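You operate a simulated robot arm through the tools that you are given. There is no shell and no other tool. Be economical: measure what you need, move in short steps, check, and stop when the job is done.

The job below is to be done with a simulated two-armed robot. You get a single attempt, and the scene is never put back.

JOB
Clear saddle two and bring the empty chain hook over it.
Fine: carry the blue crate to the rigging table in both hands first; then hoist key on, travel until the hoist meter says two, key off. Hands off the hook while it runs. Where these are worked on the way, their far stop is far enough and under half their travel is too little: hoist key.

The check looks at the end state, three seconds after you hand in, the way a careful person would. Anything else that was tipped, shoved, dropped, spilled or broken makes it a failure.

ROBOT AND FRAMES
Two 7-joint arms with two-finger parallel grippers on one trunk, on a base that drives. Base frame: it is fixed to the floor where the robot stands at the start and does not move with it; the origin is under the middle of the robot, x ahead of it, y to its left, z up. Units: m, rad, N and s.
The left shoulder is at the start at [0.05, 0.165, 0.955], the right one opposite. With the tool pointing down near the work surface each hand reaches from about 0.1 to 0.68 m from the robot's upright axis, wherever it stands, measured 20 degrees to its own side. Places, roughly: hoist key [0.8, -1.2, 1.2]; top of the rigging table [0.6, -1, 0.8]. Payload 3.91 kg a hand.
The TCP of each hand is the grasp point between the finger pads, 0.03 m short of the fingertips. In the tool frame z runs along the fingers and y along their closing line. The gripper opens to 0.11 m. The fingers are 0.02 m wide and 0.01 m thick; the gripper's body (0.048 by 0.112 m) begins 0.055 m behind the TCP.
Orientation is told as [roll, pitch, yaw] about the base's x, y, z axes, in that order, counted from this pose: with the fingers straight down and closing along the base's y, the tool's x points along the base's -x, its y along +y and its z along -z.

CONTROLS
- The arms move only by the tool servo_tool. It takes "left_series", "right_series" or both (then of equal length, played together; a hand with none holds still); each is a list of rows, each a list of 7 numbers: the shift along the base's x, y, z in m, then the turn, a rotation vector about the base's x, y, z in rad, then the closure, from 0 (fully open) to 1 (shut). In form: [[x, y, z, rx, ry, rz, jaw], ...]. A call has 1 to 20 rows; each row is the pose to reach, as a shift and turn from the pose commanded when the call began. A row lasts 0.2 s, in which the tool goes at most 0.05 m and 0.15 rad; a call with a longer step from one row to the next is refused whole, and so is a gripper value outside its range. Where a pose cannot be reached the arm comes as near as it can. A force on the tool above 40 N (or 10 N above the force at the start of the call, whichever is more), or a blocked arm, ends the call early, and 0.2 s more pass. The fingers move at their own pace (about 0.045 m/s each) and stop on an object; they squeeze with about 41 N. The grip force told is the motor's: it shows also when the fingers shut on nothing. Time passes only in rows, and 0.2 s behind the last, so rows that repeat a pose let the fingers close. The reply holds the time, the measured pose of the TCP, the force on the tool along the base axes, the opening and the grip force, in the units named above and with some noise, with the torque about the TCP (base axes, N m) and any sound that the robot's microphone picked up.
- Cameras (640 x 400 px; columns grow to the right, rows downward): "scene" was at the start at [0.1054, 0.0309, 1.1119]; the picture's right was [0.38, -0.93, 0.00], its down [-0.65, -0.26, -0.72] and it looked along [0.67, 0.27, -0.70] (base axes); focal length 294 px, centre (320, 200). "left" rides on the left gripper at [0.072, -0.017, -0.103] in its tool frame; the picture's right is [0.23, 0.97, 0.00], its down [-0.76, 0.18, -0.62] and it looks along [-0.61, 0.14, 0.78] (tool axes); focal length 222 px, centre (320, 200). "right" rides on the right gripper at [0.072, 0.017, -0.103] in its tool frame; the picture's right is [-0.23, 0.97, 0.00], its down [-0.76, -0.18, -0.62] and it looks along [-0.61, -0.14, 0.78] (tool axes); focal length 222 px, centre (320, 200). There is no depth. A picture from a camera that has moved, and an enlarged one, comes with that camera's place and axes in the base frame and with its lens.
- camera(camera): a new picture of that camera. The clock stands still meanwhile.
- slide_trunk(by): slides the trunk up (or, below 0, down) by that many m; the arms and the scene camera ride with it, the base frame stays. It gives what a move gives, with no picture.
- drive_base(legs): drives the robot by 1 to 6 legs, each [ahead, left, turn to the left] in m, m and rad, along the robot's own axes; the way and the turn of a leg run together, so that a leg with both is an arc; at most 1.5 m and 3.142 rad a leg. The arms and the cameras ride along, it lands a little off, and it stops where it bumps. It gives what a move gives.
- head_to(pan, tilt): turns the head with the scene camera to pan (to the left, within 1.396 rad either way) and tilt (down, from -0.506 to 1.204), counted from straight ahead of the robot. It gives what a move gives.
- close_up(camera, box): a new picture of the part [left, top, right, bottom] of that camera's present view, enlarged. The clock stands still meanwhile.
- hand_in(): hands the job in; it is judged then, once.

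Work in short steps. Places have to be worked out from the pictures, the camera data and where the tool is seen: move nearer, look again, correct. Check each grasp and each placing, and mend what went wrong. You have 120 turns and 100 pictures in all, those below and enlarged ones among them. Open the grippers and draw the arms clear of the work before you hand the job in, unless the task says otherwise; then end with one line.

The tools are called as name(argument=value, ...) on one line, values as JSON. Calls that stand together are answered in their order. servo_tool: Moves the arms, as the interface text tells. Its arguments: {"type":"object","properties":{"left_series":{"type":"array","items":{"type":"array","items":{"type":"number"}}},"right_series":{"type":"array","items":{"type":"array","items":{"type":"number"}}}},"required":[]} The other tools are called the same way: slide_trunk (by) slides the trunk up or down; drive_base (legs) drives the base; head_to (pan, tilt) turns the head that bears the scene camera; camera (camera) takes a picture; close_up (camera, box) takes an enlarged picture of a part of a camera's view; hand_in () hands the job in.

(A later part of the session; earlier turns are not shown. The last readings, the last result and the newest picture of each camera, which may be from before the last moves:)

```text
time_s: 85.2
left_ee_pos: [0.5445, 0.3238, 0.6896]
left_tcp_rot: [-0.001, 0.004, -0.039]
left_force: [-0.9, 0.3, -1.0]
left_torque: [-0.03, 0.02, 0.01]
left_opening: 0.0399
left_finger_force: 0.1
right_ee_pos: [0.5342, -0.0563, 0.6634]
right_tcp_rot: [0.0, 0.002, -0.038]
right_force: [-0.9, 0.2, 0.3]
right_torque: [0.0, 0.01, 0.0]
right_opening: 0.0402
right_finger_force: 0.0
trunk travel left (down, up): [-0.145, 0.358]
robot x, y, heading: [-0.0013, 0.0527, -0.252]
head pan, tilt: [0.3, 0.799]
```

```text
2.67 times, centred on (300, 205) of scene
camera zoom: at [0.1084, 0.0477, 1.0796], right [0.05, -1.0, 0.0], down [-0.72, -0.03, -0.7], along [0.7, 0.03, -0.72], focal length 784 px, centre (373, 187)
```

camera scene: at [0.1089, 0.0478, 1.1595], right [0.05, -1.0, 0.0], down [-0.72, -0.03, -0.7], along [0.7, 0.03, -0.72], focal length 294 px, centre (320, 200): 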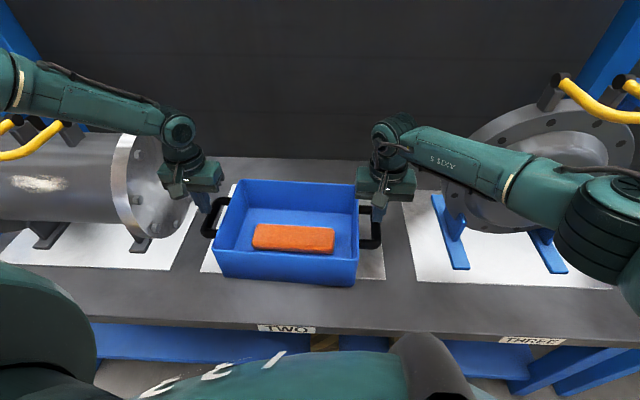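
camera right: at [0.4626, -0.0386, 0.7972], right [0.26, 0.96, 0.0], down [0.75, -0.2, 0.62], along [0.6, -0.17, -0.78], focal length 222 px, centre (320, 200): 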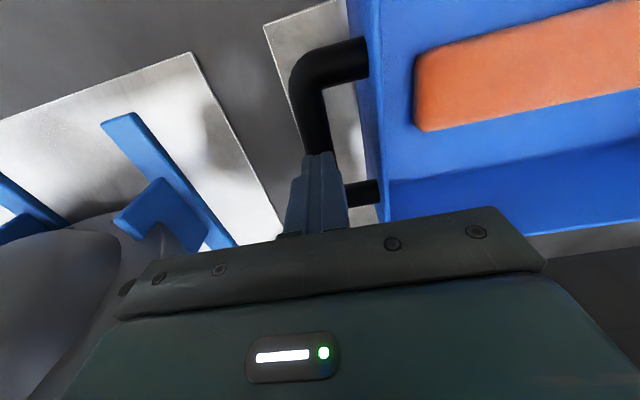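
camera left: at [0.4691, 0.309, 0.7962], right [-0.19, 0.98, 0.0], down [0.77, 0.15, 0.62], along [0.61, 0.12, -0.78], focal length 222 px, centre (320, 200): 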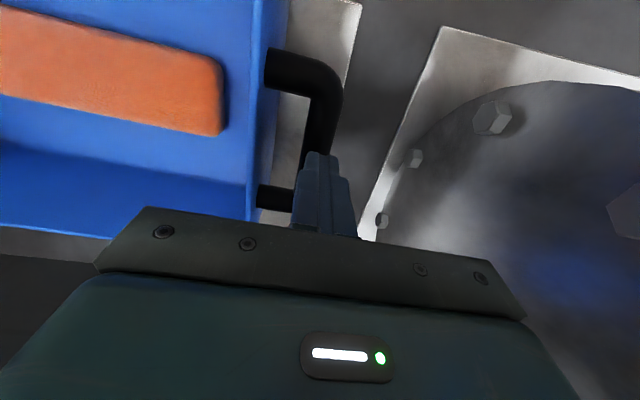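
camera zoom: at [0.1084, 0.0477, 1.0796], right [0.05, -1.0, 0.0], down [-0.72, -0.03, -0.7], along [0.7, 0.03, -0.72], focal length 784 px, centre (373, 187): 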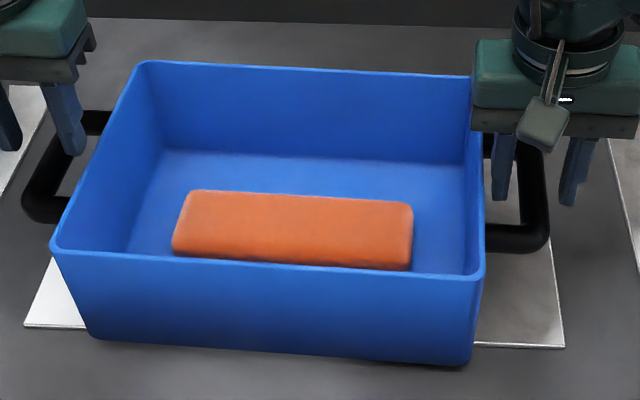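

Crate is seated again and lined up. I descend both to z≈0.627 (bar ~13 mm above the TCP), and close.

servo_tool(left_series=[[-0.001, 0, -0.02, 0, 0, 0, 0.636], [-0.001, 0, -0.042, 0, 0, 0, 0.636], [-0.001, 0, -0.0625, 0, 0, 0, 0.636], [-0.001, 0, -0.0625, 0, 0, 0, 1], [-0.001, 0, -0.0625, 0, 0, 0, 1], [-0.001, 0, -0.0625, 0, 0, 0, 1], [-0.001, 0, -0.0625, 0, 0, 0, 1], [-0.001, 0, -0.0625, 0, 0, 0, 1]], right_series=[[0, 0, -0.012, 0, 0, 0, 0.636], [0, 0, -0.024, 0, 0, 0, 0.636], [0, 0, -0.0365, 0, 0, 0, 0.636], [0, 0, -0.0365, 0, 0, 0, 1], [0, 0, -0.0365, 0, 0, 0, 1], [0, 0, -0.0365, 0, 0, 0, 1], [0, 0, -0.0365, 0, 0, 0, 1], [0, 0, -0.0365, 0, 0, 0, 1]])

servo_tool(left_series=[[0, 0, 0.003, 0, 0, 0, 1], [0, 0, 0.008, 0, 0, 0, 1], [0, 0, 0.015, 0, 0, 0, 1], [0, 0, 0.024, 0, 0, 0, 1], [0, 0, 0.034, 0, 0, 0, 1], [0, 0, 0.044, 0, 0, 0, 1], [0, 0, 0.054, 0, 0, 0, 1], [0, 0, 0.06, 0, 0, 0, 1]], right_series=[[0, 0, 0.003, 0, 0, 0, 1], [0, 0, 0.008, 0, 0, 0, 1], [0, 0, 0.015, 0, 0, 0, 1], [0, 0, 0.024, 0, 0, 0, 1], [0, 0, 0.034, 0, 0, 0, 1], [0, 0, 0.044, 0, 0, 0, 1], [0, 0, 0.054, 0, 0, 0, 1], [0, 0, 0.06, 0, 0, 0, 1]])

camera(camera="scene")

```text
time_s: 87.0
left_ee_pos: [0.5443, 0.3244, 0.6268]
left_tcp_rot: [-0.003, 0.003, -0.038]
left_force: [1.3, -0.4, 0.9]
left_torque: [0.15, -0.48, 0.2]
left_opening: 0.0222
left_finger_force: 40.8
right_ee_pos: [0.5346, -0.0565, 0.6279]
right_tcp_rot: [0.001, 0.003, -0.036]
right_force: [-0.8, 1.9, -0.5]
right_torque: [-0.02, -0.6, -0.22]
right_opening: 0.0219
right_finger_force: 41.2
trunk travel left (down, up): [-0.145, 0.358]
robot x, y, heading: [0.0003, 0.0517, -0.253]
head pan, tilt: [0.3, 0.799]
```

```text
time_s: 88.8
left_ee_pos: [0.5424, 0.3238, 0.6864]
left_tcp_rot: [0.0, 0.005, -0.039]
left_force: [0.6, -3.2, -5.5]
left_torque: [0.1, 0.0, 0.15]
left_opening: 0.0218
left_finger_force: 41.2
right_ee_pos: [0.5353, -0.0561, 0.6876]
right_tcp_rot: [-0.002, 0.005, -0.034]
right_force: [-0.4, 3.6, -6.2]
right_torque: [-0.24, 0.05, -0.12]
right_opening: 0.022
right_finger_force: 40.8
trunk travel left (down, up): [-0.145, 0.358]
robot x, y, heading: [-0.0018, 0.0502, -0.252]
head pan, tilt: [0.3, 0.799]
```

```text
51 pictures are left
camera scene: at [0.1092, 0.0478, 1.0794], right [0.05, -1.0, 0.0], down [-0.72, -0.03, -0.7], along [0.7, 0.03, -0.72], focal length 294 px, centre (320, 200)
```

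scene: 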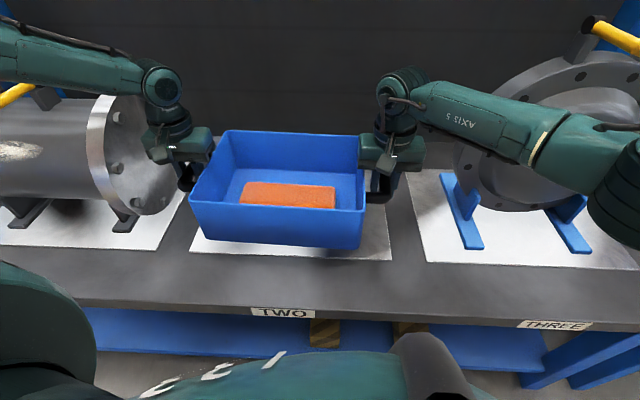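

Crate is lifted level, ~6 N per hand. I raise it 0.12 m more with the arms, then test a very short backwards drive.

servo_tool(left_series=[[0, 0, 0.006, 0, 0, 0, 1], [0, 0, 0.016, 0, 0, 0, 1], [0, 0, 0.028, 0, 0, 0, 1], [0, 0, 0.04, 0, 0, 0, 1], [0, 0, 0.052, 0, 0, 0, 1], [0, 0, 0.064, 0, 0, 0, 1], [0, 0, 0.076, 0, 0, 0, 1], [0, 0, 0.088, 0, 0, 0, 1], [0, 0, 0.1, 0, 0, 0, 1], [0, 0, 0.112, 0, 0, 0, 1], [0, 0, 0.12, 0, 0, 0, 1]], right_series=[[0, 0, 0.006, 0, 0, 0, 1], [0, 0, 0.016, 0, 0, 0, 1], [0, 0, 0.028, 0, 0, 0, 1], [0, 0, 0.04, 0, 0, 0, 1], [0, 0, 0.052, 0, 0, 0, 1], [0, 0, 0.064, 0, 0, 0, 1], [0, 0, 0.076, 0, 0, 0, 1], [0, 0, 0.088, 0, 0, 0, 1], [0, 0, 0.1, 0, 0, 0, 1], [0, 0, 0.112, 0, 0, 0, 1], [0, 0, 0.12, 0, 0, 0, 1]])

drive_base(legs=[[-0.03, 0, 0]])

camera(camera="scene")

```text
time_s: 91.2
left_ee_pos: [0.5438, 0.3229, 0.808]
left_tcp_rot: [0.0, 0.005, -0.038]
left_force: [2.2, -3.0, -6.8]
left_torque: [0.29, -0.38, 0.46]
left_opening: 0.0219
left_finger_force: 40.7
right_ee_pos: [0.534, -0.0574, 0.8077]
right_tcp_rot: [-0.001, 0.005, -0.035]
right_force: [-2.9, 2.8, -3.8]
right_torque: [0.09, 0.42, 0.12]
right_opening: 0.0219
right_finger_force: 40.5
trunk travel left (down, up): [-0.145, 0.358]
robot x, y, heading: [-0.0003, 0.0524, -0.253]
head pan, tilt: [0.3, 0.799]
```

```text
time_s: 92.1
left_ee_pos: [0.5144, 0.3312, 0.8075]
left_tcp_rot: [0.0, 0.004, -0.038]
left_force: [1.3, -2.3, -7.1]
left_torque: [0.29, -0.36, 0.44]
left_opening: 0.0219
left_finger_force: 41.3
right_ee_pos: [0.5059, -0.0487, 0.8073]
right_tcp_rot: [-0.001, 0.005, -0.037]
right_force: [-1.0, 1.8, -2.8]
right_torque: [0.28, 0.36, 0.12]
right_opening: 0.0217
right_finger_force: 41.2
trunk travel left (down, up): [-0.145, 0.358]
robot x, y, heading: [-0.0287, 0.0585, -0.257]
head pan, tilt: [0.3, 0.799]
```

```text
50 pictures are left
camera scene: at [0.0803, 0.0553, 1.0794], right [0.05, -1.0, 0.0], down [-0.72, -0.03, -0.7], along [0.7, 0.03, -0.72], focal length 294 px, centre (320, 200)
```

scene: 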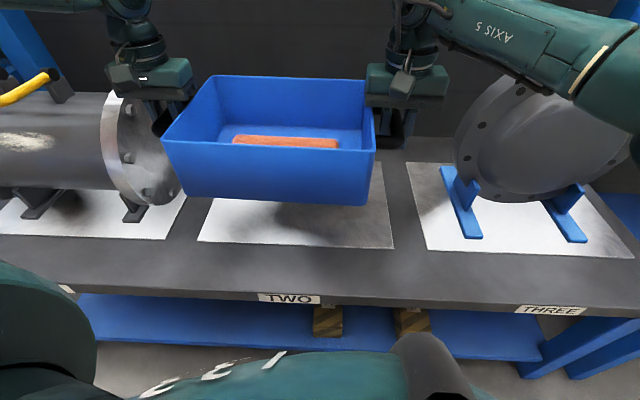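

Driving is smooth enough for the grip. I back straight out along world -x by 0.5 m.

drive_base(legs=[[-0.4845, -0.1235, 0]])

servo_tool(left_series=[[0, 0, 0.006, 0, 0, 0, 1], [0, 0, 0.016, 0, 0, 0, 1], [0, 0, 0.028, 0, 0, 0, 1], [0, 0, 0.04, 0, 0, 0, 1], [0, 0, 0.052, 0, 0, 0, 1], [0, 0, 0.064, 0, 0, 0, 1], [0, 0, 0.076, 0, 0, 0, 1], [0, 0, 0.088, 0, 0, 0, 1], [0, 0, 0.1, 0, 0, 0, 1], [0, 0, 0.112, 0, 0, 0, 1], [0, 0, 0.124, 0, 0, 0, 1], [0, 0, 0.132, 0, 0, 0, 1]], right_series=[[0, 0, 0.006, 0, 0, 0, 1], [0, 0, 0.016, 0, 0, 0, 1], [0, 0, 0.028, 0, 0, 0, 1], [0, 0, 0.04, 0, 0, 0, 1], [0, 0, 0.052, 0, 0, 0, 1], [0, 0, 0.064, 0, 0, 0, 1], [0, 0, 0.076, 0, 0, 0, 1], [0, 0, 0.088, 0, 0, 0, 1], [0, 0, 0.1, 0, 0, 0, 1], [0, 0, 0.112, 0, 0, 0, 1], [0, 0, 0.124, 0, 0, 0, 1], [0, 0, 0.132, 0, 0, 0, 1]])

camera(camera="scene")

```text
time_s: 95.0
left_ee_pos: [0.0124, 0.3332, 0.8075]
left_tcp_rot: [0.0, 0.004, -0.037]
left_force: [1.2, -0.5, -5.6]
left_torque: [0.09, 0.09, 0.41]
left_opening: 0.0221
left_finger_force: 40.7
right_ee_pos: [0.0052, -0.0461, 0.8079]
right_tcp_rot: [-0.002, 0.005, -0.035]
right_force: [-2.0, 1.2, -5.3]
right_torque: [0.05, -0.09, 0.09]
right_opening: 0.0219
right_finger_force: 40.5
trunk travel left (down, up): [-0.145, 0.358]
robot x, y, heading: [-0.5306, 0.0608, -0.254]
head pan, tilt: [0.3, 0.799]
```

```text
time_s: 97.6
left_ee_pos: [0.0121, 0.3339, 0.9388]
left_tcp_rot: [0.001, 0.005, -0.04]
left_force: [0.2, -2.4, -5.6]
left_torque: [0.22, -0.02, 0.23]
left_opening: 0.0219
left_finger_force: 41.3
right_ee_pos: [0.0042, -0.0468, 0.9386]
right_tcp_rot: [-0.001, 0.006, -0.037]
right_force: [0.2, 1.8, -5.4]
right_torque: [-0.06, 0.03, -0.43]
right_opening: 0.0221
right_finger_force: 40.5
trunk travel left (down, up): [-0.145, 0.358]
robot x, y, heading: [-0.5288, 0.0608, -0.254]
head pan, tilt: [0.3, 0.799]
```

```text
49 pictures are left
camera scene: at [-0.4211, 0.0571, 1.0794], right [0.05, -1.0, 0.0], down [-0.72, -0.03, -0.7], along [0.7, 0.03, -0.72], focal length 294 px, centre (320, 200)
```

scene: 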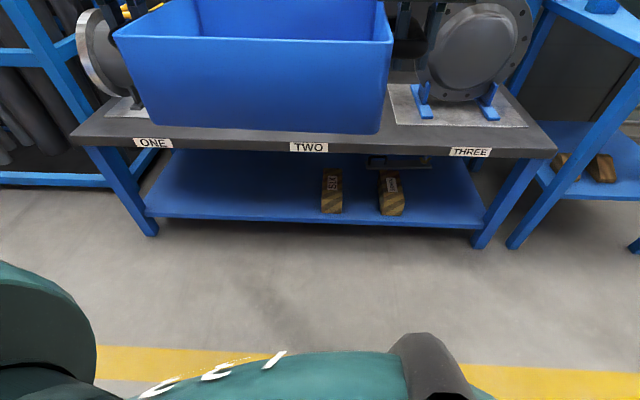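

The crate is held firmly at z≈0.94 TCP. I drive sideways (world -y) to face the rigging table, then look at it.

drive_base(legs=[[0.295, -1.142, 0]])

head_to(pan=0.1, tilt=0.25)

camera(camera="scene")

```text
time_s: 103.6
left_ee_pos: [0.0108, -0.8473, 0.9385]
left_tcp_rot: [-0.002, 0.004, -0.047]
left_force: [-1.0, -9.6, -5.2]
left_torque: [0.2, -0.21, 0.19]
left_opening: 0.0217
left_finger_force: 41.1
right_ee_pos: [-0.0013, -1.2274, 0.9399]
right_tcp_rot: [0.0, 0.005, -0.043]
right_force: [0.9, 9.8, -6.3]
right_torque: [-0.18, 0.25, -0.2]
right_opening: 0.022
right_finger_force: 41.1
trunk travel left (down, up): [-0.145, 0.358]
robot x, y, heading: [-0.5326, -1.1164, -0.262]
head pan, tilt: [0.3, 0.799]
```

```text
time_s: 104.6
left_ee_pos: [0.0096, -0.8475, 0.938]
left_tcp_rot: [-0.003, 0.004, -0.046]
left_force: [0.2, -0.7, -4.6]
left_torque: [0.06, -0.03, 0.17]
left_opening: 0.0218
left_finger_force: 41.0
right_ee_pos: [-0.0026, -1.2289, 0.939]
right_tcp_rot: [0.0, 0.006, -0.044]
right_force: [0.3, 1.4, -4.2]
right_torque: [0.0, 0.09, -0.23]
right_opening: 0.022
right_finger_force: 40.7
trunk travel left (down, up): [-0.145, 0.358]
robot x, y, heading: [-0.535, -1.1141, -0.256]
head pan, tilt: [0.099, 0.25]
```

```text
48 pictures are left
camera scene: at [-0.4149, -1.1388, 1.1284], right [-0.16, -0.99, 0.0], down [-0.25, 0.04, -0.97], along [0.96, -0.16, -0.25], focal length 294 px, centre (320, 200)
```

scene: 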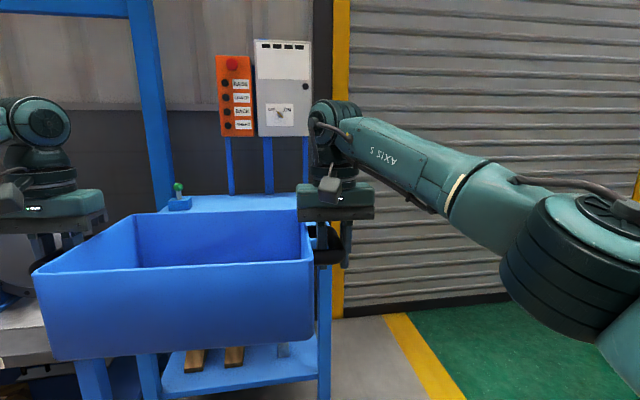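

The rigging table top spans about x 0.35–0.95, y -0.7 to -1.28; the crate is centred at y≈-1.04. I drive in along world +x with a slight +y correction, in two steps.

drive_base(legs=[[0.38, 0.13, 0]])

head_to(pan=0.2, tilt=0.65)

camera(camera="scene")

camera(camera="right")

```text
time_s: 107.1
left_ee_pos: [0.4072, -0.817, 0.9386]
left_tcp_rot: [-0.001, 0.004, -0.044]
left_force: [-0.3, -1.5, -5.9]
left_torque: [0.06, 0.0, 0.22]
left_opening: 0.022
left_finger_force: 41.2
right_ee_pos: [0.3964, -1.1977, 0.9393]
right_tcp_rot: [0.0, 0.005, -0.041]
right_force: [0.2, 1.5, -5.4]
right_torque: [0.03, 0.01, -0.2]
right_opening: 0.0218
right_finger_force: 40.5
trunk travel left (down, up): [-0.145, 0.358]
robot x, y, heading: [-0.1371, -1.0876, -0.258]
head pan, tilt: [0.099, 0.25]
```

```text
time_s: 107.9
left_ee_pos: [0.408, -0.8178, 0.9383]
left_tcp_rot: [-0.004, 0.006, -0.045]
left_force: [0.3, -1.2, -5.7]
left_torque: [0.07, -0.06, 0.15]
left_opening: 0.022
left_finger_force: 41.1
right_ee_pos: [0.397, -1.1979, 0.9391]
right_tcp_rot: [-0.002, 0.006, -0.04]
right_force: [0.6, 0.7, -4.8]
right_torque: [0.01, 0.1, -0.27]
right_opening: 0.0216
right_finger_force: 41.7
trunk travel left (down, up): [-0.145, 0.358]
robot x, y, heading: [-0.1373, -1.088, -0.255]
head pan, tilt: [0.201, 0.649]
```

```text
47 pictures are left
camera scene: at [-0.0219, -1.1003, 1.092], right [-0.06, -1.0, 0.0], down [-0.6, 0.03, -0.8], along [0.8, -0.05, -0.6], focal length 294 px, centre (320, 200)
```

scene: 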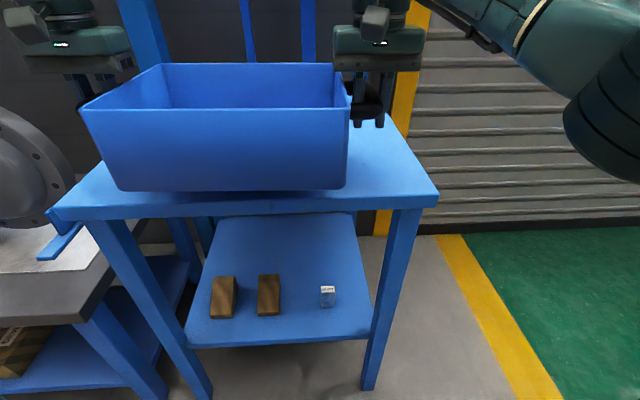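

```text
46 pictures are left
camera right: at [0.3256, -1.1785, 1.0437], right [0.27, 0.96, 0.0], down [0.76, -0.21, 0.62], along [0.6, -0.17, -0.79], focal length 222 px, centre (320, 200)
```

right: 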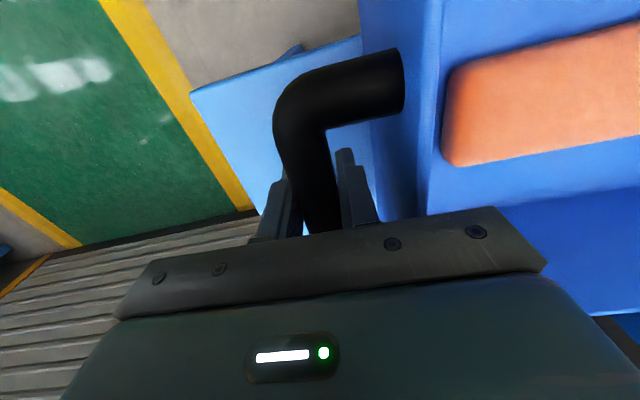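

Table near edge is at x≈0.37, y from -0.70 to -1.32; the crate is centred at y≈-1.008. I move 0.115 m further in so the whole crate is over the top.

drive_base(legs=[[0.111, 0.029, 0]])

camera(camera="scene")

```text
time_s: 109.1
left_ee_pos: [0.5213, -0.8175, 0.9386]
left_tcp_rot: [-0.002, 0.007, -0.041]
left_force: [0.9, -0.4, -5.7]
left_torque: [0.0, 0.03, 0.28]
left_opening: 0.0221
left_finger_force: 41.0
right_ee_pos: [0.5109, -1.1984, 0.9389]
right_tcp_rot: [-0.001, 0.004, -0.039]
right_force: [-0.1, 0.5, -5.8]
right_torque: [0.01, -0.01, -0.17]
right_opening: 0.022
right_finger_force: 40.8
trunk travel left (down, up): [-0.145, 0.358]
robot x, y, heading: [-0.0247, -1.0894, -0.256]
head pan, tilt: [0.201, 0.649]
```

```text
45 pictures are left
camera scene: at [0.0919, -1.1003, 1.0919], right [-0.06, -1.0, 0.0], down [-0.6, 0.03, -0.8], along [0.79, -0.05, -0.61], focal length 294 px, centre (320, 200)
```

scene: 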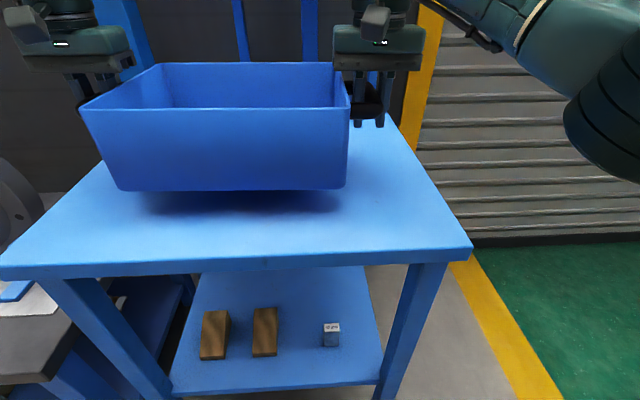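

The crate is over the table. I lower 0.055 m, then creep in 3 mm steps to contact.

servo_tool(left_series=[[0, 0, -0.006, 0, 0, 0, 1], [0, 0, -0.016, 0, 0, 0, 1], [0, 0, -0.026, 0, 0, 0, 1], [0, 0, -0.036, 0, 0, 0, 1], [0, 0, -0.046, 0, 0, 0, 1], [0, 0, -0.052, 0, 0, 0, 1]], right_series=[[0, 0, -0.006, 0, 0, 0, 1], [0, 0, -0.016, 0, 0, 0, 1], [0, 0, -0.026, 0, 0, 0, 1], [0, 0, -0.036, 0, 0, 0, 1], [0, 0, -0.046, 0, 0, 0, 1], [0, 0, -0.052, 0, 0, 0, 1]])

servo_tool(left_series=[[0, 0, -0.003, 0, 0, 0, 1], [0, 0, -0.006, 0, 0, 0, 1], [0, 0, -0.009, 0, 0, 0, 1], [0, 0, -0.012, 0, 0, 0, 1]], right_series=[[0, 0, -0.003, 0, 0, 0, 1], [0, 0, -0.006, 0, 0, 0, 1], [0, 0, -0.009, 0, 0, 0, 1], [0, 0, -0.012, 0, 0, 0, 1]])

close_up(camera="scene", box=[40, 60, 440, 310])

```text
time_s: 110.5
left_ee_pos: [0.5219, -0.8188, 0.8924]
left_tcp_rot: [-0.002, -0.001, -0.043]
left_force: [5.2, 2.6, 16.7]
left_torque: [0.1, 1.28, -0.19]
left_opening: 0.022
left_finger_force: 41.1
right_ee_pos: [0.5094, -1.1977, 0.8912]
right_tcp_rot: [0.002, -0.002, -0.04]
right_force: [7.9, 0.5, 15.7]
right_torque: [-0.05, 1.34, -0.33]
right_opening: 0.0219
right_finger_force: 41.2
trunk travel left (down, up): [-0.145, 0.358]
robot x, y, heading: [-0.0204, -1.0929, -0.258]
head pan, tilt: [0.201, 0.649]
```

```text
time_s: 111.1
left_ee_pos: [0.5203, -0.8179, 0.8918]
left_tcp_rot: [0.001, -0.015, -0.044]
left_force: [-4.0, 3.3, 15.4]
left_torque: [0.14, 1.15, -0.01]
left_opening: 0.0218
left_finger_force: 41.3
right_ee_pos: [0.5095, -1.1989, 0.8906]
right_tcp_rot: [0.002, -0.012, -0.04]
right_force: [0.4, -0.3, 13.5]
right_torque: [-0.3, 1.18, -0.17]
right_opening: 0.022
right_finger_force: 41.7
trunk travel left (down, up): [-0.145, 0.358]
robot x, y, heading: [-0.0228, -1.0903, -0.257]
head pan, tilt: [0.201, 0.649]
stopped in row 2 (right hand): the force on the tool passed its limit (the readings are from after the stop); the commanded pose is now the measured one
```

```text
1.60 times, centred on (240, 185) of scene
camera zoom: at [0.089, -1.1003, 1.0921], right [-0.06, -1.0, 0.0], down [-0.6, 0.03, -0.8], along [0.8, -0.04, -0.6], focal length 471 px, centre (448, 224)
```

zoom: 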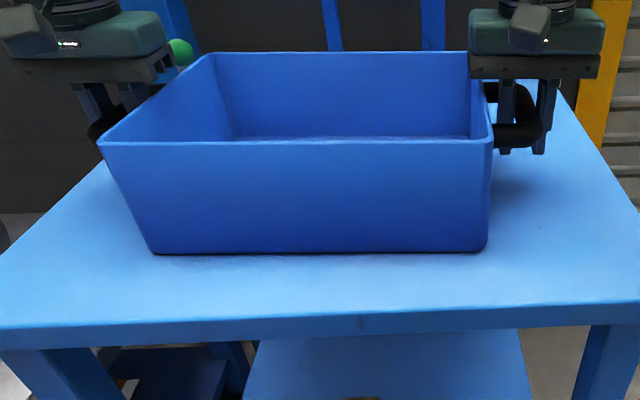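

The crate is seated with upward contact forces. I open to 40 mm (still inside the wall gap), then rise straight off.

servo_tool(left_series=[[0, 0, 0.001, 0, 0.01, 0, 1], [0, 0, 0.001, 0, 0.01, 0, 0.64], [0, 0, 0.001, 0, 0.01, 0, 0.64], [0, 0, 0.001, 0, 0.01, 0, 0.64]], right_series=[[0, 0, 0.001, 0, 0.01, 0, 1], [0, 0, 0.001, 0, 0.01, 0, 0.64], [0, 0, 0.001, 0, 0.01, 0, 0.64], [0, 0, 0.001, 0, 0.01, 0, 0.64]])

servo_tool(left_series=[[0, 0, 0.015, 0, 0, 0, 0.64], [0, 0, 0.035, 0, 0, 0, 0.64], [0, 0, 0.07, 0, 0, 0, 0.64], [0, 0, 0.11, 0, 0, 0, 0.64], [0, 0, 0.15, 0, 0, 0, 0.64]], right_series=[[0, 0, 0.015, 0, 0, 0, 0.64], [0, 0, 0.035, 0, 0, 0, 0.64], [0, 0, 0.07, 0, 0, 0, 0.64], [0, 0, 0.11, 0, 0, 0, 0.64], [0, 0, 0.15, 0, 0, 0, 0.64]])

camera(camera="scene")

```text
time_s: 112.1
left_ee_pos: [0.5232, -0.8181, 0.8871]
left_tcp_rot: [-0.002, 0.001, -0.042]
left_force: [0.3, 0.0, -0.2]
left_torque: [0.02, -0.03, -0.01]
left_opening: 0.0396
left_finger_force: 0.0
right_ee_pos: [0.5108, -1.1984, 0.8884]
right_tcp_rot: [0.001, 0.002, -0.043]
right_force: [-1.0, -0.6, -0.1]
right_torque: [-0.03, 0.01, -0.02]
right_opening: 0.0397
right_finger_force: 0.0
trunk travel left (down, up): [-0.145, 0.358]
robot x, y, heading: [-0.0215, -1.0882, -0.258]
head pan, tilt: [0.201, 0.649]
```

```text
time_s: 113.3
left_ee_pos: [0.5233, -0.8185, 1.0392]
left_tcp_rot: [-0.001, 0.0, -0.043]
left_force: [1.0, 0.3, -0.5]
left_torque: [-0.06, 0.0, -0.01]
left_opening: 0.0398
left_finger_force: 0.1
right_ee_pos: [0.4887, -1.1936, 1.0147]
right_tcp_rot: [-0.001, 0.004, -0.04]
right_force: [-0.6, 0.0, 0.9]
right_torque: [-0.03, 0.02, 0.05]
right_opening: 0.0396
right_finger_force: 0.0
right hand out of reach, approached as far as the arm can: row 4, 5
trunk travel left (down, up): [-0.145, 0.358]
robot x, y, heading: [-0.0238, -1.0901, -0.267]
head pan, tilt: [0.201, 0.649]
```

```text
43 pictures are left
camera scene: at [0.0914, -1.1, 1.092], right [-0.06, -1.0, 0.0], down [-0.6, 0.03, -0.8], along [0.8, -0.05, -0.6], focal length 294 px, centre (320, 200)
```

scene: 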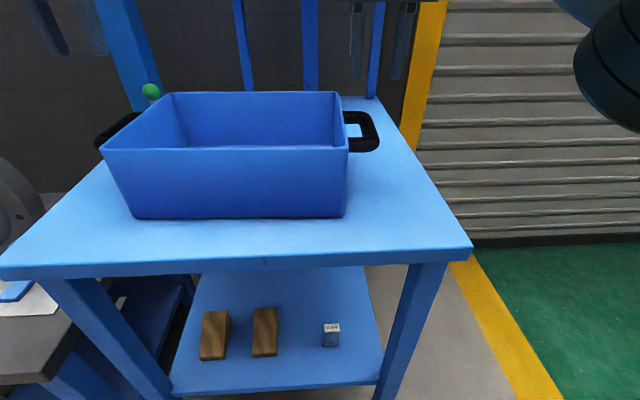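

The crate stands safely on the rigging table. I back off to x≈-0.35 and study the hoist panel and the green-knob device.

drive_base(legs=[[-0.35, -0.09, 0]])

head_to(pan=0.15, tilt=0.0)

camera(camera="scene")

```text
time_s: 115.6
left_ee_pos: [0.1618, -0.8158, 1.0398]
left_tcp_rot: [-0.002, 0.001, -0.043]
left_force: [0.8, 0.3, -0.3]
left_torque: [0.0, 0.02, -0.02]
left_opening: 0.0397
left_finger_force: 0.1
right_ee_pos: [0.1273, -1.1926, 1.0151]
right_tcp_rot: [0.003, 0.001, -0.041]
right_force: [1.0, -0.2, 0.2]
right_torque: [0.01, 0.05, 0.0]
right_opening: 0.0396
right_finger_force: 0.0
trunk travel left (down, up): [-0.145, 0.358]
robot x, y, heading: [-0.3851, -1.0852, -0.255]
head pan, tilt: [0.201, 0.649]
```

```text
time_s: 116.6
left_ee_pos: [0.1622, -0.8159, 1.039]
left_tcp_rot: [-0.002, 0.001, -0.042]
left_force: [0.0, -0.3, 0.8]
left_torque: [-0.01, -0.01, 0.01]
left_opening: 0.0397
left_finger_force: 0.2
right_ee_pos: [0.1275, -1.1932, 1.0141]
right_tcp_rot: [0.004, 0.002, -0.04]
right_force: [-0.3, -0.3, 0.2]
right_torque: [0.0, -0.02, 0.0]
right_opening: 0.0397
right_finger_force: 0.1
trunk travel left (down, up): [-0.145, 0.358]
robot x, y, heading: [-0.388, -1.0862, -0.255]
head pan, tilt: [0.15, 0.0]
```

```text
42 pictures are left
camera scene: at [-0.2671, -1.1034, 1.1515], right [-0.11, -0.99, 0.0], down [0.0, 0.0, -1.0], along [0.99, -0.11, 0.0], focal length 294 px, centre (320, 200)
```

scene: 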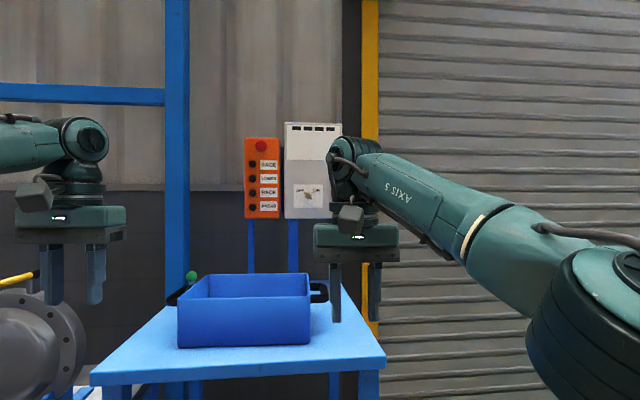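

close_up(camera="scene", box=[224, 110, 352, 230])

close_up(camera="scene", box=[150, 240, 250, 310])

```text
3.33 times, centred on (288, 170) of scene
camera zoom: at [-0.2671, -1.1034, 1.1515], right [-0.11, -0.99, 0.0], down [0.0, 0.0, -1.0], along [0.99, -0.11, 0.0], focal length 980 px, centre (427, 300)
```

zoom: 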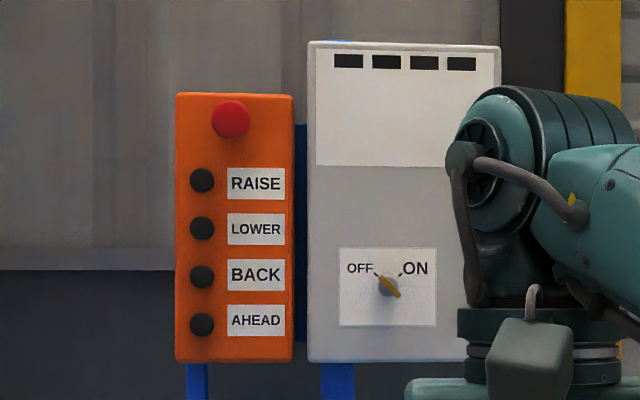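

```text
5.71 times, centred on (200, 275) of scene
camera zoom: at [-0.2671, -1.1034, 1.1515], right [-0.11, -0.99, 0.0], down [0.0, 0.0, -1.0], along [0.99, -0.11, 0.0], focal length 1681 px, centre (1006, -229)
```

zoom: 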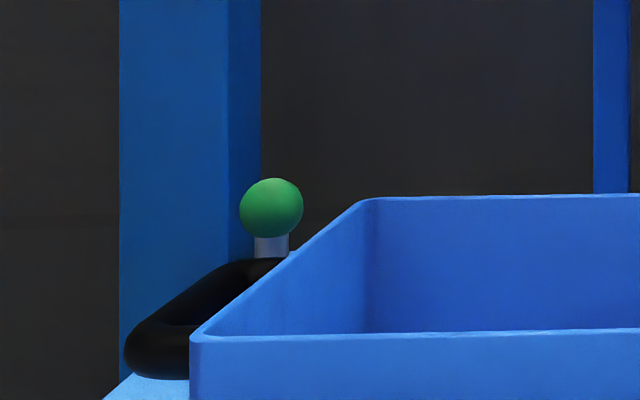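

The panel has a key at about (0.81, -1.174, 1.167), its pointer on OFF; four dark windows above are likely the meter. I raise the trunk, square the heading, and prepare the right hand with fingers pointing forward.

slide_trunk(by=0.2)

drive_base(legs=[[0, 0, 0.255], [0, 0.08, 0]])

servo_tool(left_series=[[-0.03, 0, 0, 0, 0, 0, 0.64], [-0.06, 0, 0, 0, 0, 0, 0.64], [-0.09, 0, 0, 0, 0, 0, 0.64], [-0.1, 0, 0, 0, 0, 0, 0.64], [-0.1, 0, 0, 0, 0, 0, 0.64], [-0.1, 0, 0, 0, 0, 0, 0.64], [-0.1, 0, 0, 0, 0, 0, 0.64], [-0.1, 0, 0, 0, 0, 0, 0.64], [-0.1, 0, 0, 0, 0, 0, 0.64], [-0.1, 0, 0, 0, 0, 0, 0.64], [-0.1, 0, 0, 0, 0, 0, 0.64]], right_series=[[0, -0.02, 0, 0, -0.145, 0, 0.64], [0, -0.04, 0, 0, -0.29, 0, 0.64], [0, -0.06, 0, 0, -0.435, 0, 0.64], [0, -0.08, 0, 0, -0.58, 0, 0.64], [0, -0.1, 0, 0, -0.725, 0, 0.64], [0, -0.12, 0, 0, -0.87, 0, 0.64], [0, -0.14, 0, 0, -1.015, 0, 0.64], [0, -0.16, 0, 0, -1.16, 0, 0.64], [0, -0.16, 0, 0, -1.305, 0, 0.64], [0, -0.16, 0, 0, -1.45, 0, 0.64], [0, -0.16, 0, 0, -1.57, 0, 0.64]])

camera(camera="right")

```text
time_s: 118.8
left_ee_pos: [0.1612, -0.8163, 1.2405]
left_tcp_rot: [-0.003, -0.002, -0.042]
left_force: [-0.4, 0.8, -0.1]
left_torque: [0.01, -0.02, 0.01]
left_opening: 0.0397
left_finger_force: 0.1
right_ee_pos: [0.1284, -1.1931, 1.2146]
right_tcp_rot: [0.001, 0.002, -0.043]
right_force: [0.6, 0.5, -0.9]
right_torque: [0.03, -0.03, -0.05]
right_opening: 0.0393
right_finger_force: 0.0
trunk travel left (down, up): [-0.345, 0.158]
robot x, y, heading: [-0.3811, -1.0874, -0.255]
head pan, tilt: [0.15, 0.0]
```

```text
time_s: 120.7
left_ee_pos: [0.0755, -0.6078, 1.2383]
left_tcp_rot: [-0.003, -0.001, 0.213]
left_force: [-0.5, 0.4, -0.2]
left_torque: [-0.03, -0.01, -0.02]
left_opening: 0.0396
left_finger_force: 0.1
right_ee_pos: [0.1378, -0.9813, 1.2144]
right_tcp_rot: [0.0, 0.004, 0.214]
right_force: [0.6, -1.0, 0.3]
right_torque: [-0.03, -0.02, -0.04]
right_opening: 0.0396
right_finger_force: 0.0
trunk travel left (down, up): [-0.345, 0.158]
robot x, y, heading: [-0.3854, -1.0057, -0.003]
head pan, tilt: [0.15, 0.0]
```

```text
time_s: 123.1
left_ee_pos: [-0.0235, -0.6088, 1.2405]
left_tcp_rot: [-0.003, 0.0, 0.214]
left_force: [-0.8, 0.2, -0.7]
left_torque: [0.0, 0.0, -0.01]
left_opening: 0.0396
left_finger_force: 0.0
right_ee_pos: [0.1381, -1.1413, 1.2139]
right_tcp_rot: [-1.56, -1.359, 1.562]
right_force: [0.3, 0.2, 0.3]
right_torque: [0.0, -0.03, 0.0]
right_opening: 0.0397
right_finger_force: 0.1
trunk travel left (down, up): [-0.345, 0.158]
robot x, y, heading: [-0.3897, -1.0087, -0.003]
head pan, tilt: [0.15, 0.0]
```

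```text
39 pictures are left
camera right: at [0.0343, -1.1414, 1.1417], right [0.0, 1.0, 0.02], down [-0.62, -0.01, 0.78], along [0.78, -0.01, 0.62], focal length 222 px, centre (320, 200)
```

right: 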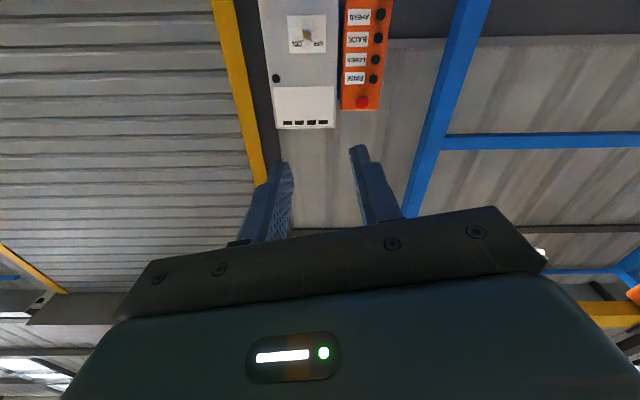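

Fingers now point forward with the panel ahead. I rotate the tool's closing line to about perpendicular to the key blade (-0.6 about x) and drive up to x≈-0.02, then zoom on the key.

servo_tool(right_series=[[0, 0, 0, -0.12, 0, 0, 0.64], [0, 0, 0, -0.24, 0, 0, 0.64], [0, 0, 0, -0.36, 0, 0, 0.64], [0, 0, 0, -0.48, 0, 0, 0.64], [0, 0, 0, -0.57, 0, 0, 0.64]])

drive_base(legs=[[0.37, 0, 0.003]])

head_to(pan=-0.2, tilt=0.15)

camera(camera="scene")

```text
time_s: 124.3
left_ee_pos: [-0.0233, -0.6081, 1.2405]
left_tcp_rot: [-0.001, 0.0, 0.214]
left_force: [-0.1, 0.0, -0.4]
left_torque: [-0.01, 0.01, 0.01]
left_opening: 0.0398
left_finger_force: 0.1
right_ee_pos: [0.1372, -1.1424, 1.2154]
right_tcp_rot: [-1.563, -0.785, 1.565]
right_force: [0.0, 0.2, 0.7]
right_torque: [0.02, 0.02, 0.02]
right_opening: 0.0396
right_finger_force: 0.0
trunk travel left (down, up): [-0.345, 0.158]
robot x, y, heading: [-0.3817, -1.0113, -0.005]
head pan, tilt: [0.15, 0.0]
```

```text
time_s: 126.7
left_ee_pos: [0.3448, -0.6083, 1.2394]
left_tcp_rot: [-0.002, -0.001, 0.215]
left_force: [0.1, -0.5, 0.0]
left_torque: [-0.01, 0.04, 0.02]
left_opening: 0.0396
left_finger_force: 0.0
right_ee_pos: [0.507, -1.141, 1.215]
right_tcp_rot: [-1.566, -0.788, 1.57]
right_force: [0.0, -0.2, 0.0]
right_torque: [-0.01, -0.02, -0.01]
right_opening: 0.0394
right_finger_force: 0.1
trunk travel left (down, up): [-0.345, 0.158]
robot x, y, heading: [-0.0145, -1.0122, -0.001]
head pan, tilt: [0.15, 0.0]
```

```text
time_s: 127.5
left_ee_pos: [0.3433, -0.6079, 1.2399]
left_tcp_rot: [-0.001, 0.0, 0.213]
left_force: [0.6, 0.1, -0.8]
left_torque: [-0.03, 0.02, -0.02]
left_opening: 0.0394
left_finger_force: 0.0
right_ee_pos: [0.5062, -1.1415, 1.2139]
right_tcp_rot: [-1.565, -0.788, 1.567]
right_force: [-0.7, 0.2, 0.1]
right_torque: [-0.01, 0.01, 0.01]
right_opening: 0.0396
right_finger_force: 0.1
trunk travel left (down, up): [-0.345, 0.158]
robot x, y, heading: [-0.0133, -1.0076, 0.001]
head pan, tilt: [-0.201, 0.15]
```

```text
38 pictures are left
camera scene: at [0.1038, -1.026, 1.3379], right [-0.2, -0.98, 0.0], down [-0.15, 0.03, -0.99], along [0.97, -0.2, -0.15], focal length 294 px, centre (320, 200)
```

scene: 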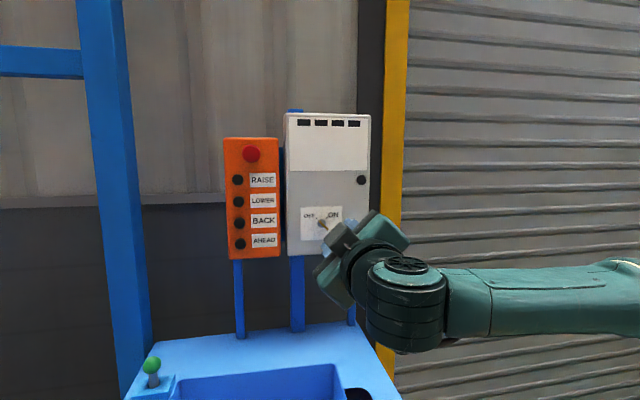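

close_up(camera="scene", box=[280, 190, 360, 240])

camera(camera="right")

```text
8.00 times, centred on (320, 215) of scene
camera zoom: at [0.1038, -1.026, 1.3379], right [-0.2, -0.98, 0.0], down [-0.15, 0.03, -0.99], along [0.97, -0.2, -0.15], focal length 2353 px, centre (320, 80)
```

zoom: 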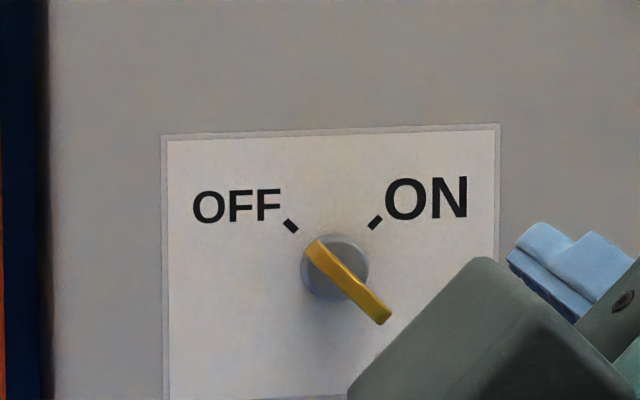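

```text
36 pictures are left
camera right: at [0.4031, -1.1807, 1.153], right [0.0, 0.85, -0.53], down [-0.62, 0.41, 0.67], along [0.78, 0.33, 0.53], focal length 222 px, centre (320, 200)
```

right: 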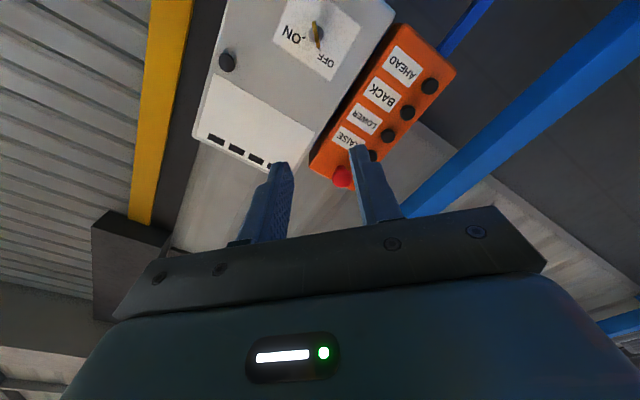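

The key blade runs at 45° with its pointer on OFF; triangulated centre (0.80, -1.175, 1.167), blade ~32 mm long. I line the right hand up with that axis and advance to tips ≈6 cm short.

servo_tool(right_series=[[0.0, -0.012, -0.016, 0, 0, 0, 0.64], [0.0, -0.024, -0.032, 0, 0, 0, 0.64], [0.02, -0.034, -0.047, 0, 0, 0, 0.64], [0.06, -0.034, -0.047, 0, 0, 0, 0.64], [0.1, -0.034, -0.047, 0, 0, 0, 0.64], [0.14, -0.034, -0.047, 0, 0, 0, 0.64], [0.18, -0.034, -0.047, 0, 0, 0, 0.64], [0.2, -0.034, -0.047, 0, 0, 0, 0.64]])

close_up(camera="scene", box=[250, 170, 410, 270])

camera(camera="right")

```text
time_s: 129.3
left_ee_pos: [0.3455, -0.6034, 1.2367]
left_tcp_rot: [-0.006, 0.004, 0.217]
left_force: [0.1, 2.0, -0.6]
left_torque: [-0.11, 0.02, 0.01]
left_opening: 0.0395
left_finger_force: 0.0
right_ee_pos: [0.6826, -1.1193, 1.215]
right_tcp_rot: [-1.548, -0.775, 1.55]
right_force: [1.2, 1.1, -0.3]
right_torque: [0.0, -0.1, -0.1]
right_opening: 0.0396
right_finger_force: 0.0
right hand out of reach, approached as far as the arm can: row 4, 5, 6, 7, 8
trunk travel left (down, up): [-0.345, 0.158]
robot x, y, heading: [-0.0159, -1.0032, -0.001]
head pan, tilt: [-0.201, 0.15]
```

```text
4.00 times, centred on (330, 220) of scene
camera zoom: at [0.1053, -1.0214, 1.3379], right [-0.2, -0.98, 0.0], down [-0.15, 0.03, -0.99], along [0.97, -0.2, -0.15], focal length 1177 px, centre (280, 120)
```

zoom: 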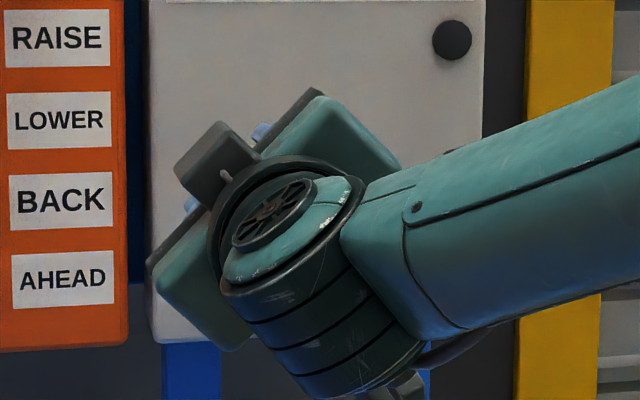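

```text
34 pictures are left
camera right: at [0.578, -1.1601, 1.1554], right [0.0, 0.84, -0.54], down [-0.61, 0.42, 0.67], along [0.79, 0.33, 0.51], focal length 222 px, centre (320, 200)
```

right: 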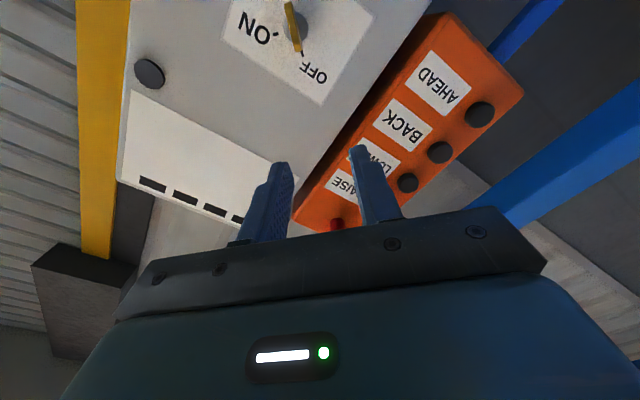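

The right arm hits a joint limit at x≈0.68. I retract, and test whether the roll angle is the cause by rolling the tool back level (+0.785 about x) and advancing again.

servo_tool(right_series=[[-0.04, -0.01, 0, 0, 0, 0, 0.64], [-0.08, -0.02, -0.02, 0, 0, 0, 0.64], [-0.12, -0.03, -0.03, 0, 0, 0, 0.64], [-0.14, -0.04, -0.04, 0.0, 0, 0, 0.64], [-0.14, -0.05, -0.045, 0.14, 0, 0, 0.64], [-0.14, -0.055, -0.045, 0.28, 0, 0, 0.64], [-0.14, -0.055, -0.045, 0.42, 0, 0, 0.64], [-0.14, -0.055, -0.045, 0.56, 0, 0, 0.64], [-0.14, -0.055, -0.045, 0.7, 0, 0, 0.64], [-0.14, -0.055, -0.045, 0.785, 0, 0, 0.64]])

servo_tool(right_series=[[0.04, 0, 0, 0, 0, 0, 0.64], [0.08, 0, 0, 0, 0, 0, 0.64], [0.12, 0, 0, 0, 0, 0, 0.64], [0.16, 0, 0, 0, 0, 0, 0.64], [0.17, 0, 0, 0, 0, 0, 0.64]])

camera(camera="scene")

```text
time_s: 131.5
left_ee_pos: [0.3449, -0.6081, 1.2392]
left_tcp_rot: [-0.001, 0.0, 0.214]
left_force: [-0.1, -0.6, -0.3]
left_torque: [0.01, -0.02, 0.01]
left_opening: 0.0395
left_finger_force: 0.0
right_ee_pos: [0.5414, -1.1771, 1.1754]
right_tcp_rot: [0.543, -1.564, -0.545]
right_force: [-0.3, 0.2, 0.1]
right_torque: [0.01, 0.03, -0.03]
right_opening: 0.0395
right_finger_force: 0.1
right hand out of reach, approached as far as the arm can: row 6, 7, 8, 9, 10
trunk travel left (down, up): [-0.345, 0.158]
robot x, y, heading: [-0.0134, -1.0083, -0.0]
head pan, tilt: [-0.201, 0.15]
```

```text
time_s: 132.7
left_ee_pos: [0.3446, -0.6058, 1.2399]
left_tcp_rot: [-0.001, 0.001, 0.214]
left_force: [0.1, 0.6, -0.5]
left_torque: [0.01, 0.02, 0.0]
left_opening: 0.0394
left_finger_force: 0.0
right_ee_pos: [0.7081, -1.1721, 1.1842]
right_tcp_rot: [0.743, -1.559, -0.739]
right_force: [0.6, -0.8, 0.4]
right_torque: [-0.05, 0.0, 0.01]
right_opening: 0.0397
right_finger_force: 0.1
right hand out of reach, approached as far as the arm can: row 1, 2, 3, 4, 5
trunk travel left (down, up): [-0.345, 0.158]
robot x, y, heading: [-0.016, -1.007, 0.004]
head pan, tilt: [-0.201, 0.15]
```

```text
33 pictures are left
camera scene: at [0.1044, -1.0251, 1.3378], right [-0.2, -0.98, 0.0], down [-0.15, 0.03, -0.99], along [0.97, -0.2, -0.15], focal length 294 px, centre (320, 200)
```

scene: 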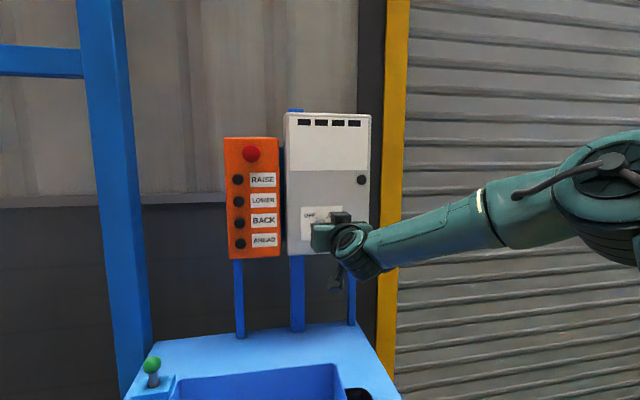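

The posture refolded and now reaches x≈0.71 nicely. I roll back to -45° here to see whether this posture holds, while correcting to the key axis.

servo_tool(right_series=[[0.0, 0, 0, -0.14, 0, 0, 0.64], [0.0, 0, 0, -0.28, 0, 0, 0.64], [0, 0, 0, -0.42, 0, 0, 0.64], [0, 0, 0, -0.56, 0, 0, 0.64], [0, 0, 0, -0.7, 0, 0, 0.64], [0, 0, 0, -0.785, 0, 0, 0.64]])

camera(camera="right")

close_up(camera="scene", box=[250, 170, 410, 270])

```text
time_s: 134.1
left_ee_pos: [0.3437, -0.6091, 1.2393]
left_tcp_rot: [-0.001, 0.0, 0.215]
left_force: [0.3, -0.6, 0.4]
left_torque: [0.0, 0.0, 0.01]
left_opening: 0.0395
left_finger_force: 0.0
right_ee_pos: [0.7076, -1.1757, 1.1828]
right_tcp_rot: [-1.562, -0.786, 1.562]
right_force: [-0.4, -0.8, 0.1]
right_torque: [-0.01, 0.02, 0.01]
right_opening: 0.0396
right_finger_force: 0.1
right hand out of reach, approached as far as the arm can: row 1, 3, 5
trunk travel left (down, up): [-0.345, 0.158]
robot x, y, heading: [-0.0148, -1.0046, 0.001]
head pan, tilt: [-0.201, 0.15]
```

```text
32 pictures are left
camera right: at [0.6044, -1.2152, 1.1215], right [0.0, 0.85, -0.53], down [-0.62, 0.41, 0.67], along [0.79, 0.33, 0.52], focal length 222 px, centre (320, 200)
```

right: 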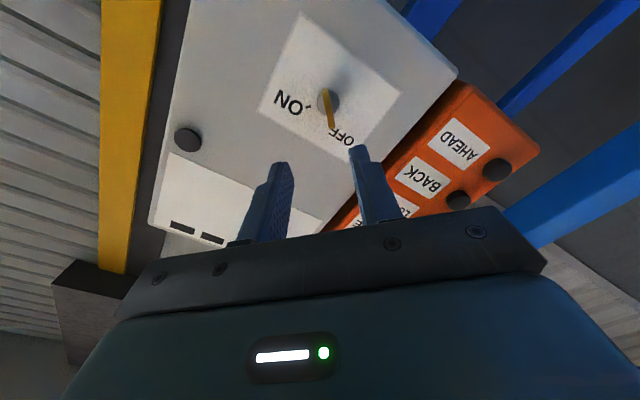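

```text
4.00 times, centred on (330, 220) of scene
camera zoom: at [0.104, -1.0271, 1.3378], right [-0.2, -0.98, 0.0], down [-0.15, 0.03, -0.99], along [0.97, -0.2, -0.15], focal length 1177 px, centre (280, 120)
```

zoom: 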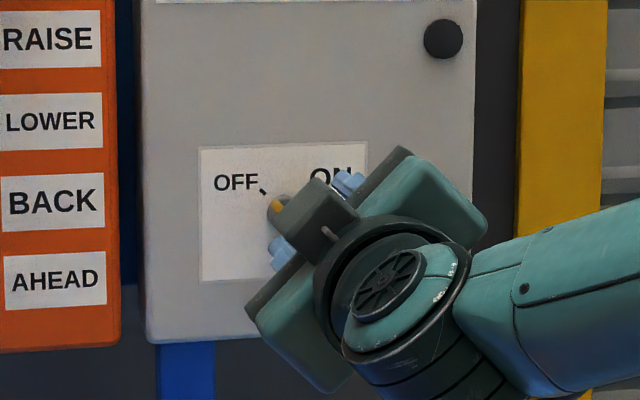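

Pose holds at -45°, and the key appears where predicted. I drop to z≈1.168 and advance to x≈0.76 (tips just before the blade).

servo_tool(right_series=[[0, -0.0005, -0.015, 0, 0, 0, 0.64], [0.02, -0.0005, -0.015, 0, 0, 0, 0.64], [0.04, -0.0005, -0.015, 0, 0, 0, 0.64], [0.055, -0.0005, -0.015, 0, 0, 0, 0.64]])

camera(camera="right")

```text
time_s: 135.1
left_ee_pos: [0.3452, -0.6076, 1.2394]
left_tcp_rot: [-0.001, 0.001, 0.214]
left_force: [0.0, 0.6, -0.2]
left_torque: [-0.02, -0.01, 0.03]
left_opening: 0.0396
left_finger_force: 0.0
right_ee_pos: [0.75, -1.1716, 1.1622]
right_tcp_rot: [-1.548, -0.786, 1.549]
right_force: [0.9, -0.8, 0.6]
right_torque: [0.0, -0.01, -0.01]
right_opening: 0.0394
right_finger_force: 0.1
right hand out of reach, approached as far as the arm can: row 1, 2, 3, 4
trunk travel left (down, up): [-0.345, 0.158]
robot x, y, heading: [-0.0157, -1.0101, 0.001]
head pan, tilt: [-0.201, 0.15]
```

```text
30 pictures are left
camera right: at [0.6462, -1.2112, 1.1018], right [-0.01, 0.85, -0.53], down [-0.61, 0.42, 0.67], along [0.79, 0.33, 0.52], focal length 222 px, centre (320, 200)
```

right: 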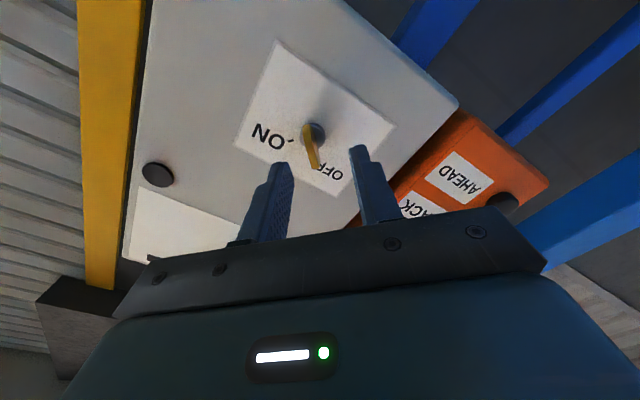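

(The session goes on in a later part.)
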